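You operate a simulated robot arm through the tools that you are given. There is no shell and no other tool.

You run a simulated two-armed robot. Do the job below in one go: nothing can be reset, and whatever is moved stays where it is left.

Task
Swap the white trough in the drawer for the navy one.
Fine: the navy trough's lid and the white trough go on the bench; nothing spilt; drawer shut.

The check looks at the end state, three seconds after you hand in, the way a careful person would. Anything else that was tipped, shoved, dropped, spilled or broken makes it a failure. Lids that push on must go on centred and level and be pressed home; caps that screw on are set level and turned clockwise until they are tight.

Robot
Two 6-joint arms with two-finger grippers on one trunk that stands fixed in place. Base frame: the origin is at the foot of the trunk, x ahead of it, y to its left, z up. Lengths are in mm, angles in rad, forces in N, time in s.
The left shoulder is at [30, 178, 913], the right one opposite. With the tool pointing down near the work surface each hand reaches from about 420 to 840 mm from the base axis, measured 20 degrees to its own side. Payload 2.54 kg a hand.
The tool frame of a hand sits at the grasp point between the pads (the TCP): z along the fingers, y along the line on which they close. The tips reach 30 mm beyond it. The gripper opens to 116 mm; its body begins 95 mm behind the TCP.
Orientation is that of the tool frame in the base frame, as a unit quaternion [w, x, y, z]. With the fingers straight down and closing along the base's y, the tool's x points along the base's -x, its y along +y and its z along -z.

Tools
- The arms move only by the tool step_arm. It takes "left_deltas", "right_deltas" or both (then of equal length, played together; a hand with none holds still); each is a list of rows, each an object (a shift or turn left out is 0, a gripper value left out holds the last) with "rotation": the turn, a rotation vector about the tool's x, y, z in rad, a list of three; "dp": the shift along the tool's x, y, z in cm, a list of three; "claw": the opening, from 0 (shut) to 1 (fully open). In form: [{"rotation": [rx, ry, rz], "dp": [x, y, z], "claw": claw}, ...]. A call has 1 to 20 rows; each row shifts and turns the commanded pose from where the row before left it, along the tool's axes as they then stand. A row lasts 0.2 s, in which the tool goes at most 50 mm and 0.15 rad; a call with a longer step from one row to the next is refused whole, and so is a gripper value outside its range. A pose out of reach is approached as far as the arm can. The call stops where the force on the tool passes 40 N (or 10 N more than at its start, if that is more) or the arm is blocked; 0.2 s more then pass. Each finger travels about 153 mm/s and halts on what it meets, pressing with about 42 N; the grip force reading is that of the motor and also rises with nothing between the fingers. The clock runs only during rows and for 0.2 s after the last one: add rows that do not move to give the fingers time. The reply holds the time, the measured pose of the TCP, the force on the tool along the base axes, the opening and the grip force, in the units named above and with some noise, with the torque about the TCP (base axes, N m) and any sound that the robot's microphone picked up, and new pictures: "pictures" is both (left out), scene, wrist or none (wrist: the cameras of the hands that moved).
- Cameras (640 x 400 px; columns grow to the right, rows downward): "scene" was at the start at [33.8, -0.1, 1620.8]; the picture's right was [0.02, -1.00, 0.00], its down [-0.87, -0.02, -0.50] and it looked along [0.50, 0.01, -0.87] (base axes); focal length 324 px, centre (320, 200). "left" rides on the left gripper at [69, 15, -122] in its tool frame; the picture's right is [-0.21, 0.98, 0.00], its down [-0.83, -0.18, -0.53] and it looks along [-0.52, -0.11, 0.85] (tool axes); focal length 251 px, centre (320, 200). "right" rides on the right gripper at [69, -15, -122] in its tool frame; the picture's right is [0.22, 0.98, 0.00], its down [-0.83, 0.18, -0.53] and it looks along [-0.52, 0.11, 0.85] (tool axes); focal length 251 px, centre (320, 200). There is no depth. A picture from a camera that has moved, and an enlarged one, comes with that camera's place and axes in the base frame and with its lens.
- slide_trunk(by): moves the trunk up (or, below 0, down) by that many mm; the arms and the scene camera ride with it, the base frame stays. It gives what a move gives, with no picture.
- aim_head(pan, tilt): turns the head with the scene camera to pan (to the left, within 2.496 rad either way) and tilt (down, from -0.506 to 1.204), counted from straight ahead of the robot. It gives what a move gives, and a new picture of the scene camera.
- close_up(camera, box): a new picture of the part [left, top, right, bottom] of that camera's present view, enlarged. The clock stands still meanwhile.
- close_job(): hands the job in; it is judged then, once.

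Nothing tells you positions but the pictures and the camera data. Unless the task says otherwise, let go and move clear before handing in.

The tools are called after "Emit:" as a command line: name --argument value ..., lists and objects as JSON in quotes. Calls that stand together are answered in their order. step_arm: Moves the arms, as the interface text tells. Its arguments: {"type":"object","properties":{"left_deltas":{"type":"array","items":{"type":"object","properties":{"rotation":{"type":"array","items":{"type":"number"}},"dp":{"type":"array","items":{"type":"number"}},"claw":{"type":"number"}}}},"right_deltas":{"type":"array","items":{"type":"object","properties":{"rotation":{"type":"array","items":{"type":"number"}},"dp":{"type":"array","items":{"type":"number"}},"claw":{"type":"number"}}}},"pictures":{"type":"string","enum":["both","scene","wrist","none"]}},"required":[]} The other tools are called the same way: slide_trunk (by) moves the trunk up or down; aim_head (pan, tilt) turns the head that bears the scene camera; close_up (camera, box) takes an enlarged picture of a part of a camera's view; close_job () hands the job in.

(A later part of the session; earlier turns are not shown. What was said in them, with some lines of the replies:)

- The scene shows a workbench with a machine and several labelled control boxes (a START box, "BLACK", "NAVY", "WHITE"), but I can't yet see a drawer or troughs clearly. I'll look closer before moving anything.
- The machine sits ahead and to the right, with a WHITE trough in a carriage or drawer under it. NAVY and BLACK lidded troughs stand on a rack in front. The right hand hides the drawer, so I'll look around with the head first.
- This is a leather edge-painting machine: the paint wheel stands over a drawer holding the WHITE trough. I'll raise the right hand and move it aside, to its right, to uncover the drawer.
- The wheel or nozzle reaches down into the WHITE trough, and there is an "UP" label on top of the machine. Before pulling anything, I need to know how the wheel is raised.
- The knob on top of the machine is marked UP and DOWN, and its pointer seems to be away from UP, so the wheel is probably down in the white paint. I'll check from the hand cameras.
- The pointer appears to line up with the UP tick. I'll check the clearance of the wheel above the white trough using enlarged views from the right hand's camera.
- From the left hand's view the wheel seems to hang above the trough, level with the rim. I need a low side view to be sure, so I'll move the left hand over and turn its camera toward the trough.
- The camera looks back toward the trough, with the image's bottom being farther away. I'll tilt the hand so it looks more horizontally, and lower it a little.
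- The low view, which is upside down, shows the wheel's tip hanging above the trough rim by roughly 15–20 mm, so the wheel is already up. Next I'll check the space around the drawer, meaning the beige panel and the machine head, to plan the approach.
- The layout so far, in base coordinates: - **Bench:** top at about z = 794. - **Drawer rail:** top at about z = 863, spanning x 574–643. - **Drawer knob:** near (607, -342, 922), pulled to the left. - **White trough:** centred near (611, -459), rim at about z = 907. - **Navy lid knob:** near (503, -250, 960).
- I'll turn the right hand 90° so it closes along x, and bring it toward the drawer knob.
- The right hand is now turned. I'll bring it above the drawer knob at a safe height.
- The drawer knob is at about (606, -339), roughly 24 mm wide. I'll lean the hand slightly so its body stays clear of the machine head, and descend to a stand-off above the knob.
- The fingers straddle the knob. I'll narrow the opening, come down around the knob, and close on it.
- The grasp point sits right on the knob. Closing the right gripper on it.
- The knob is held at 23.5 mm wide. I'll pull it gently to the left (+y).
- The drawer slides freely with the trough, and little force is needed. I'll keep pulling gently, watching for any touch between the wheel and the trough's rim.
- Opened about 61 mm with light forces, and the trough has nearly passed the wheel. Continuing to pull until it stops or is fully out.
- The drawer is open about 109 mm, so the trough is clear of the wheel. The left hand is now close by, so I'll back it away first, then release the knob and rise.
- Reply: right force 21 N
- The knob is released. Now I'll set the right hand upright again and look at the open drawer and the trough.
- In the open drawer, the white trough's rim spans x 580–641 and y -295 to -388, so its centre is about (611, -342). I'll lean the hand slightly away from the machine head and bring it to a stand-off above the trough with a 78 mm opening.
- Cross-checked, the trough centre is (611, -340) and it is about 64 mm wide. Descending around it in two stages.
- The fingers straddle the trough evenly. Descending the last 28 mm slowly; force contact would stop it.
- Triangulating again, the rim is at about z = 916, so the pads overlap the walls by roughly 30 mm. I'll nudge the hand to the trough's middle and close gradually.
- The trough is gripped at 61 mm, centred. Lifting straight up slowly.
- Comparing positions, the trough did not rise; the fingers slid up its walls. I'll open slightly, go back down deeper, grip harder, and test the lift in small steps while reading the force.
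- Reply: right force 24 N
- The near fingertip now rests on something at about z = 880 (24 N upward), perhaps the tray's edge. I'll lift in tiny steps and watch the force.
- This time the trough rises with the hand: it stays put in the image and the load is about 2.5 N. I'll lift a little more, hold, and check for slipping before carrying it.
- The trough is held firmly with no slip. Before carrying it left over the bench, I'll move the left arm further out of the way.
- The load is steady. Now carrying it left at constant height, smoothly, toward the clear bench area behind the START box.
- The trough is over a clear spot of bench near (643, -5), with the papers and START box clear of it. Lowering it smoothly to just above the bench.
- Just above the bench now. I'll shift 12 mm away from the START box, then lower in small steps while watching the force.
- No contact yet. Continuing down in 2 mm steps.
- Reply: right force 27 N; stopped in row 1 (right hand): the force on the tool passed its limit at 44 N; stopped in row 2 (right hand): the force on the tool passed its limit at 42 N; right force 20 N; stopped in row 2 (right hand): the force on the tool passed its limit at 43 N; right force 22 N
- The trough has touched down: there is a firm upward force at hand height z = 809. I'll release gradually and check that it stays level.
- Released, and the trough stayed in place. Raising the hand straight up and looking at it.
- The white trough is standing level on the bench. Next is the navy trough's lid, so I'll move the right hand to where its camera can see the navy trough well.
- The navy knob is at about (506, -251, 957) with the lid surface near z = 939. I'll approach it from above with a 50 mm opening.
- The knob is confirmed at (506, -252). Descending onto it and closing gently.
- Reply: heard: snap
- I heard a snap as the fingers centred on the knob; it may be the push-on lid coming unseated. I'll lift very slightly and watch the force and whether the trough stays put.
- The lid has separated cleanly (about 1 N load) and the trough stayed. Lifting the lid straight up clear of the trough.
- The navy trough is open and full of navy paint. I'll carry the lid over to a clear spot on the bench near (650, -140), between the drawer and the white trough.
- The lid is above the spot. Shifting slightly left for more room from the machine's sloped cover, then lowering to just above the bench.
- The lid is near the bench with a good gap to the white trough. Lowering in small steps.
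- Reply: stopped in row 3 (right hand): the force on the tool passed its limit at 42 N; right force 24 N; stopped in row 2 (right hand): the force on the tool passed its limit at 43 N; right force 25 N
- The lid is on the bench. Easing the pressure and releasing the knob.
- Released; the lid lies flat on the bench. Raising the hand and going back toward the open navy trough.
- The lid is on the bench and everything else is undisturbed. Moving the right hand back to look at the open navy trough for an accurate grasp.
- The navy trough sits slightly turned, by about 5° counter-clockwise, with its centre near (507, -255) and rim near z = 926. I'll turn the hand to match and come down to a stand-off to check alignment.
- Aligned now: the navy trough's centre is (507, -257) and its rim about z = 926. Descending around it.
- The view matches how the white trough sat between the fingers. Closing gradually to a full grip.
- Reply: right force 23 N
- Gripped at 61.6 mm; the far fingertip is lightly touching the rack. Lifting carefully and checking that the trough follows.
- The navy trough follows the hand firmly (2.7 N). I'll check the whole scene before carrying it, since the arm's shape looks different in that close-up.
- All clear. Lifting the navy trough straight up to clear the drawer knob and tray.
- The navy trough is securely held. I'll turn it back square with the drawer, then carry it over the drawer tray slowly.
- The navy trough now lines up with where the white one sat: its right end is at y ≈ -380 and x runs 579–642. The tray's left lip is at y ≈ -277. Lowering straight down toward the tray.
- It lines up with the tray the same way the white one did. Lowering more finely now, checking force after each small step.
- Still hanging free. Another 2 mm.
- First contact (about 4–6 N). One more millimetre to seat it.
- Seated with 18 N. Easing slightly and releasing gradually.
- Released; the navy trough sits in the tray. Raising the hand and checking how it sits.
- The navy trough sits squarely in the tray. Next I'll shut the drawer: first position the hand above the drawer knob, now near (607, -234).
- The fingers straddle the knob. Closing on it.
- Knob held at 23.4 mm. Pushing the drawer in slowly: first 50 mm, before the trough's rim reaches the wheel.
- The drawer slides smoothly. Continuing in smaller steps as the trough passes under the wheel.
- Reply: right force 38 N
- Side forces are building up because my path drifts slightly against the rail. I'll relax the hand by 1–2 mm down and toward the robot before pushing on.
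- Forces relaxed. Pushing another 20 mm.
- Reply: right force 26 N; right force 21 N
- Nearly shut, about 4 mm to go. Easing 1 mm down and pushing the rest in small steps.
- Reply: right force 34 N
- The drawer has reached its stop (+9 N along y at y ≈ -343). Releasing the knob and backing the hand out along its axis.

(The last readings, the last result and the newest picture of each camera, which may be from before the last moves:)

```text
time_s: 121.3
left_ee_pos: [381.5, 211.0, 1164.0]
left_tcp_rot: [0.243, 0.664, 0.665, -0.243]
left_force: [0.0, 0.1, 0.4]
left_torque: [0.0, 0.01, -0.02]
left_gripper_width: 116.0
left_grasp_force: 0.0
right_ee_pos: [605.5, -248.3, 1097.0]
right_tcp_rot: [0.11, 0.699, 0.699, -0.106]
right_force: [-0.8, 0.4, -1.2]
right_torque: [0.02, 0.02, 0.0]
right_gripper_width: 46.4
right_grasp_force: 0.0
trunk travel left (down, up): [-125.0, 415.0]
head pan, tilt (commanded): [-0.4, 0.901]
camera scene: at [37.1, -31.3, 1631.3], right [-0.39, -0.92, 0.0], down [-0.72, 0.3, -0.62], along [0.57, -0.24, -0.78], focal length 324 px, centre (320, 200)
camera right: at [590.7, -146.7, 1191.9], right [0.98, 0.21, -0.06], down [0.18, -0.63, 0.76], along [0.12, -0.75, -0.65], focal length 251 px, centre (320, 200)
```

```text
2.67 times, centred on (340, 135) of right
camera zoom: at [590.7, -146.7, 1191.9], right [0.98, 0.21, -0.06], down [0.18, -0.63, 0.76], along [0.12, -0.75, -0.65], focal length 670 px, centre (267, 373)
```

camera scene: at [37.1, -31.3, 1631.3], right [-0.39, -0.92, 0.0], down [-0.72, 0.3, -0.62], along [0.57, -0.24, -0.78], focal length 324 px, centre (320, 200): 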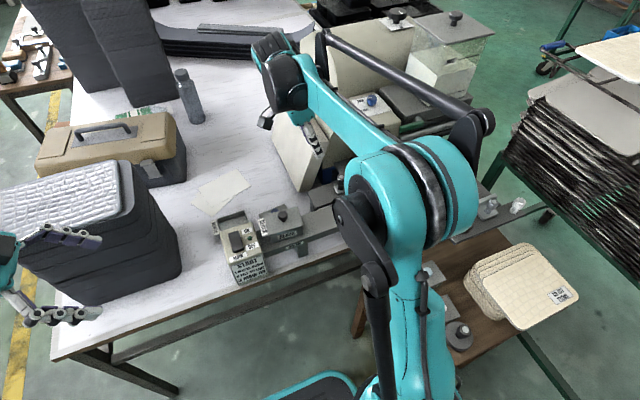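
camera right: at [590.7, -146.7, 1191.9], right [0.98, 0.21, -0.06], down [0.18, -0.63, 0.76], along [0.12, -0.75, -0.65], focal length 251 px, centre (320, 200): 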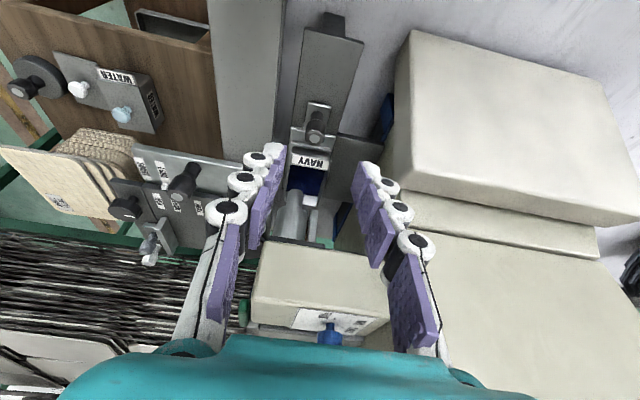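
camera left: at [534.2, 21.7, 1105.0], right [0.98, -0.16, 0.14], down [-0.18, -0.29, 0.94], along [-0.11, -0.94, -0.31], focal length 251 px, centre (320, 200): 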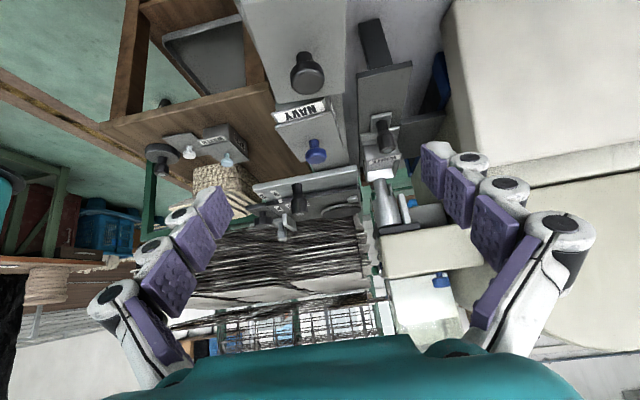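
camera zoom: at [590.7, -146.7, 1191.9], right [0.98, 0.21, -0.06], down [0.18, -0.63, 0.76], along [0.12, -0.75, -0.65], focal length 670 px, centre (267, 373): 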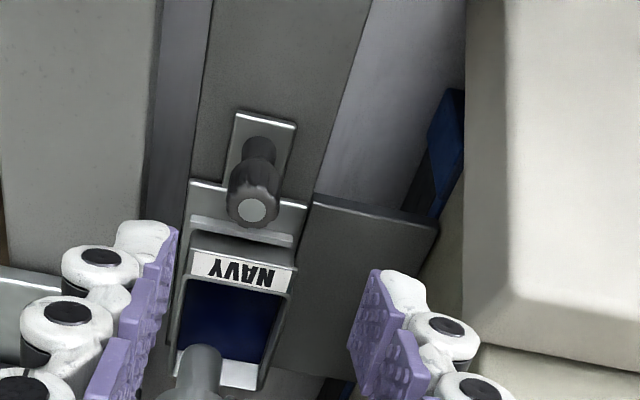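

The drawer is shut, with the knob back at y ≈ -342 and the tray edge lined up as at the start. I'll withdraw the right arm up and away, retracing my way in, to inspect the final state.

Emit:
step_arm --right_deltas '[{"dp": [-1.2, 0, -3.8]}, {"dp": [-1.2, 0, -3.8]}, {"dp": [-1.0, 0, -3.0]}, {"rotation": [0, 0.103, 0]}, {"rotation": [0, 0.103, 0]}, {"rotation": [0, 0.102, 0]}, {"dp": [-2.0, -3.0, -0.7]}, {"dp": [-2.0, -3.0, -0.7]}, {"dp": [-2.0, -3.0, -0.7]}, {"dp": [-2.0, -3.0, -0.7]}, {"dp": [-2.0, -3.0, -0.7]}, {"dp": [-2.0, -3.0, -0.7]}, {"dp": [-2.0, -3.0, -0.7]}, {"dp": [-2.0, -3.0, -0.7]}, {"dp": [-2.5, -2.5, 0]}, {}]' --pictures "both"

Emit:
aim_head --pan -0.3 --tilt 0.95

```text
time_s: 124.7
left_ee_pos: [381.7, 212.3, 1163.1]
left_tcp_rot: [0.243, 0.664, 0.665, -0.242]
left_force: [-0.2, 0.7, -0.7]
left_torque: [0.02, 0.0, 0.01]
left_gripper_width: 116.0
left_grasp_force: 0.1
right_ee_pos: [341.0, -434.9, 1262.9]
right_tcp_rot: [0.003, 0.707, 0.708, 0.002]
right_force: [0.1, 1.3, -0.9]
right_torque: [-0.04, 0.01, 0.0]
right_gripper_width: 46.2
right_grasp_force: 0.1
trunk travel left (down, up): [-125.0, 415.0]
head pan, tilt (commanded): [-0.4, 0.901]
camera scene: at [37.1, -30.0, 1631.3], right [-0.39, -0.92, 0.0], down [-0.72, 0.3, -0.62], along [0.57, -0.24, -0.78], focal length 324 px, centre (320, 200)
camera right: at [325.7, -366.2, 1384.8], right [0.98, 0.22, 0.0], down [0.18, -0.83, 0.53], along [0.12, -0.52, -0.85], focal length 251 px, centre (320, 200)
```

scene: 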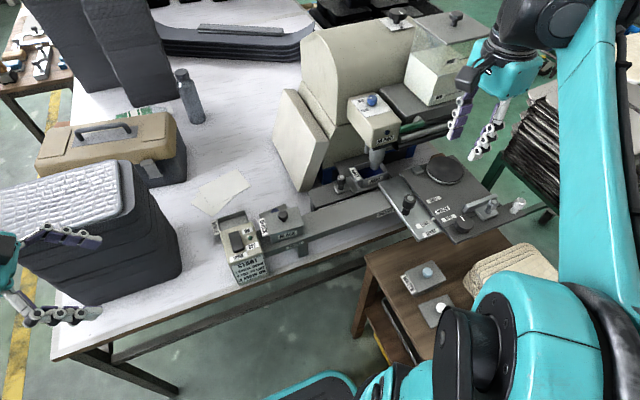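
right: 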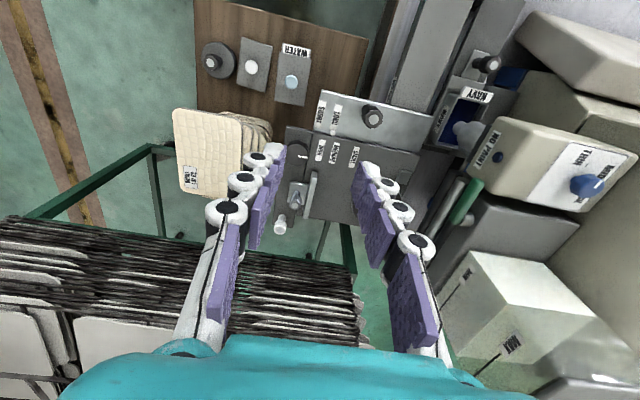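

```text
time_s: 125.4
left_ee_pos: [381.7, 211.2, 1163.9]
left_tcp_rot: [0.242, 0.664, 0.665, -0.242]
left_force: [-0.5, -0.5, -0.6]
left_torque: [0.0, 0.01, -0.02]
left_gripper_width: 116.0
left_grasp_force: 0.0
right_ee_pos: [340.8, -435.3, 1262.5]
right_tcp_rot: [0.002, 0.706, 0.708, 0.002]
right_force: [-1.0, 0.1, -0.6]
right_torque: [0.0, 0.0, -0.02]
right_gripper_width: 46.4
right_grasp_force: 0.1
trunk travel left (down, up): [-125.0, 415.0]
head pan, tilt (commanded): [-0.3, 0.949]
camera scene: at [36.7, -22.9, 1627.7], right [-0.3, -0.96, 0.0], down [-0.78, 0.24, -0.58], along [0.56, -0.17, -0.81], focal length 324 px, centre (320, 200)
```

scene: 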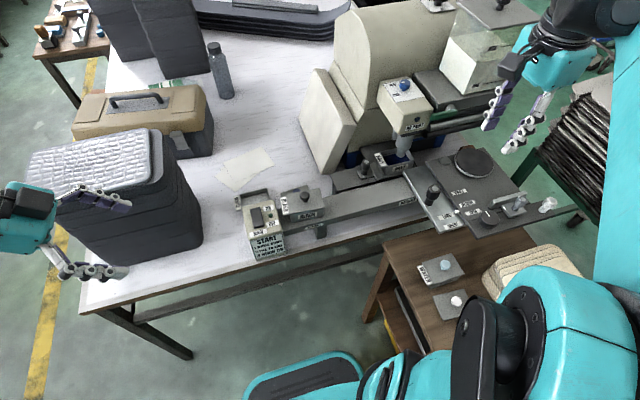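

Both arms are clear. Let me inspect closely: the drawer, the rack, the white trough and the lid.

Emit:
close_up --camera "scene" --box '[210, 150, 370, 250]'

Emit:
close_up --camera "scene" --box '[320, 100, 480, 200]'

Emit:
close_up --camera "right" --box '[400, 30, 560, 130]'

Emit:
close_up --camera "right" --box '[420, 60, 520, 122]'

Emit:
close_up --camera "left" --box '[0, 0, 640, 400]'

```text
4.00 times, centred on (290, 200) of scene
camera zoom: at [36.7, -22.9, 1627.7], right [-0.3, -0.96, 0.0], down [-0.78, 0.24, -0.58], along [0.56, -0.17, -0.81], focal length 1296 px, centre (440, 200)
```

zoom: 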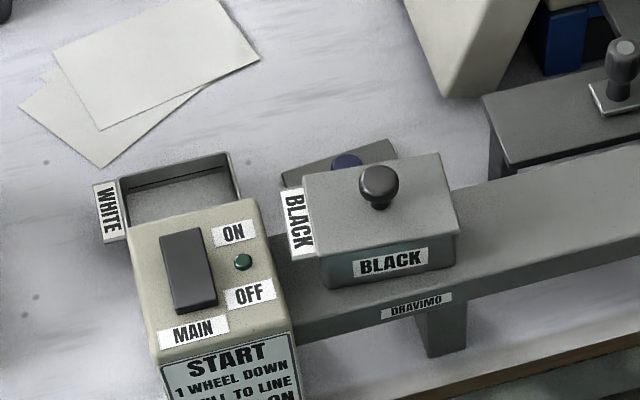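

```text
4.00 times, centred on (400, 150) of scene
camera zoom: at [36.7, -22.9, 1627.7], right [-0.3, -0.96, 0.0], down [-0.78, 0.24, -0.58], along [0.56, -0.17, -0.81], focal length 1296 px, centre (0, 400)
```

zoom: 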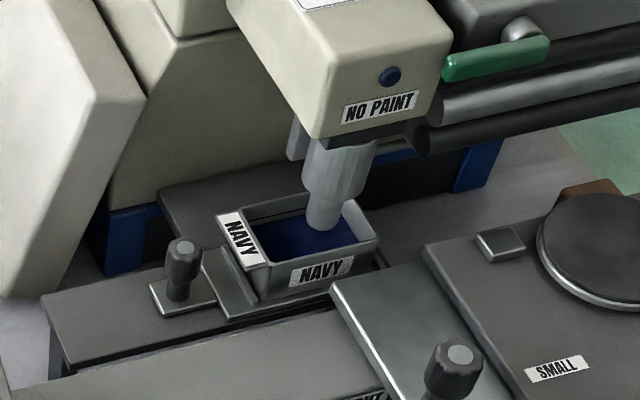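

```text
4.00 times, centred on (480, 80) of right
camera zoom: at [325.8, -366.6, 1384.6], right [0.98, 0.22, 0.01], down [0.18, -0.83, 0.53], along [0.12, -0.52, -0.85], focal length 1006 px, centre (-320, 680)
```

zoom: 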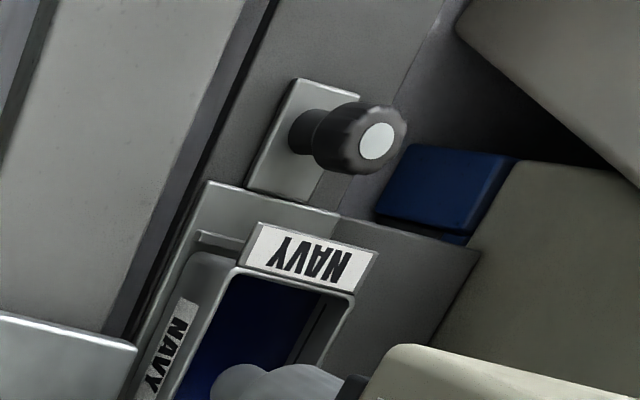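

```text
6.40 times, centred on (470, 91) of right
camera zoom: at [325.8, -366.6, 1384.6], right [0.98, 0.22, 0.01], down [0.18, -0.83, 0.53], along [0.12, -0.52, -0.85], focal length 1609 px, centre (-640, 898)
```

zoom: 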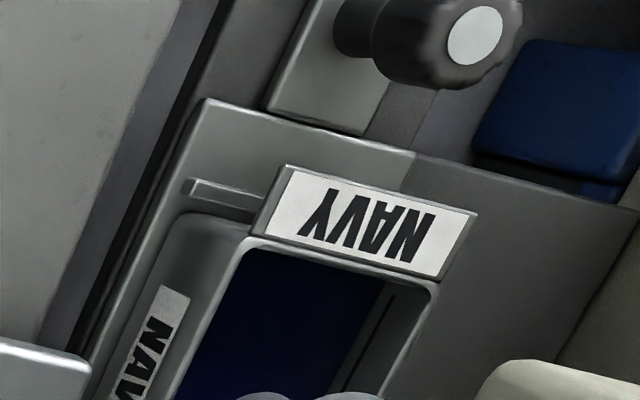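

```text
1.00 times, centred on (320, 200) of left (not enlarged: the box is as wide or as high as the picture)
camera zoom: at [395.4, 342.7, 1212.7], right [0.98, -0.16, 0.14], down [-0.18, -0.29, 0.94], along [-0.11, -0.94, -0.31], focal length 251 px, centre (320, 200)
```

zoom: 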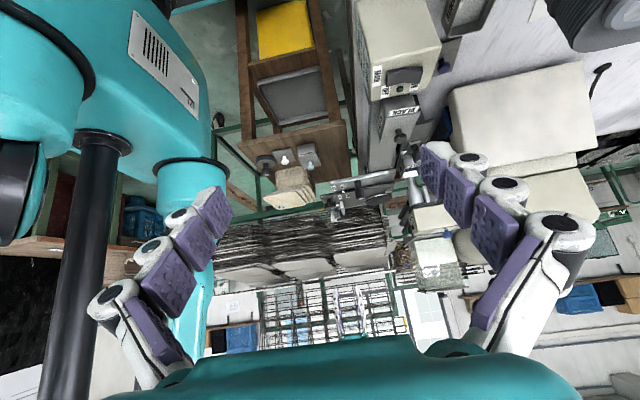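

The navy trough is in the shut drawer, the white trough stands on the bench behind the START box, and the lid lies flat on the bench behind the BLACK trough. As a last check, I'll repeat the starting head view and compare the drawer's position with the original.

Emit:
aim_head --pan -0.45 --tilt 0.95

Emit:
close_up --camera "scene" --box '[300, 90, 460, 190]'

Emit:
close_up --camera "scene" --box '[200, 140, 400, 265]'

```text
time_s: 126.1
left_ee_pos: [382.3, 211.9, 1164.5]
left_tcp_rot: [0.243, 0.663, 0.665, -0.242]
left_force: [0.4, 0.0, -0.1]
left_torque: [-0.01, 0.02, -0.01]
left_gripper_width: 115.8
left_grasp_force: 0.0
right_ee_pos: [342.1, -436.2, 1262.7]
right_tcp_rot: [0.002, 0.707, 0.707, 0.002]
right_force: [0.6, -0.3, 1.0]
right_torque: [0.03, 0.03, 0.01]
right_gripper_width: 46.3
right_grasp_force: 0.2
trunk travel left (down, up): [-125.0, 415.0]
head pan, tilt (commanded): [-0.45, 0.949]
camera scene: at [32.8, -32.8, 1627.7], right [-0.43, -0.9, 0.0], down [-0.73, 0.35, -0.58], along [0.52, -0.25, -0.81], focal length 324 px, centre (320, 200)
```

scene: 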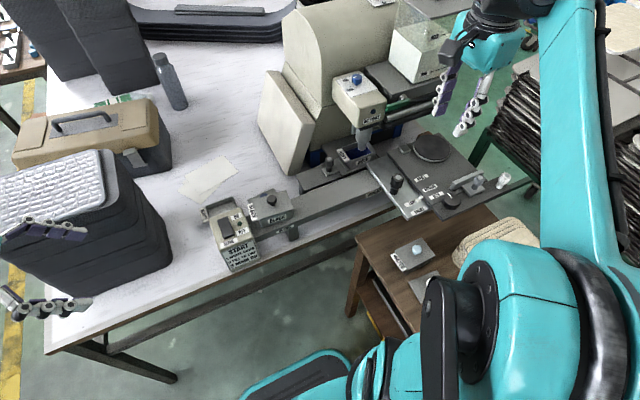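

```text
4.00 times, centred on (380, 140) of scene
camera zoom: at [32.8, -32.8, 1627.7], right [-0.43, -0.9, 0.0], down [-0.73, 0.35, -0.58], along [0.52, -0.25, -0.81], focal length 1296 px, centre (80, 440)
```

zoom: 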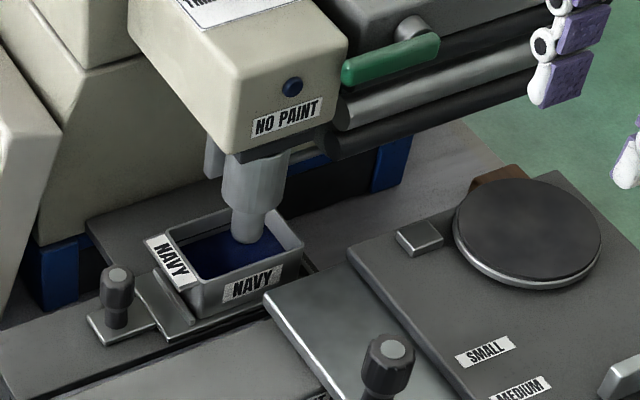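

```text
3.20 times, centred on (300, 202) of scene
camera zoom: at [32.8, -32.8, 1627.7], right [-0.43, -0.9, 0.0], down [-0.73, 0.35, -0.58], along [0.52, -0.25, -0.81], focal length 1037 px, centre (384, 192)
```

zoom: 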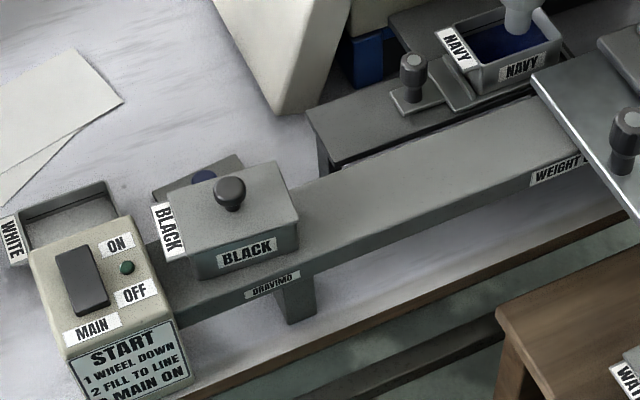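

Knob, tray and trough sit at the same place in the picture as at the start, with NAVY now in the shut drawer. The white trough and the navy lid are on the bench, there are no spills, and both hands are clear. Handing in.

Emit:
close_job

```text
The job is handed in.
```

The troughs are swapped: the navy trough is in the drawer and the drawer is shut against its stop. The job is handed in, and I haven't seen the result of the check.

- **White trough:** it stands on the bench behind the START box, still holding its paint.
- **Navy lid:** it lies flat on the bench behind the BLACK trough. I heard a snap when I gripped its knob, which I took to be the lid coming loose. It lifted off cleanly and I saw no damage.
- **Spills:** I saw none. The small specks on the bench look like marks in its surface; one of them shows in the starting pictures.
- **Wheel:** it was already up and I left it up.
- **Drawer and navy trough:** the drawer's knob and tray are back where they were in the starting picture. The navy trough sits within about 3 mm of where the white one was.

Both hands have let go and are clear of the work.
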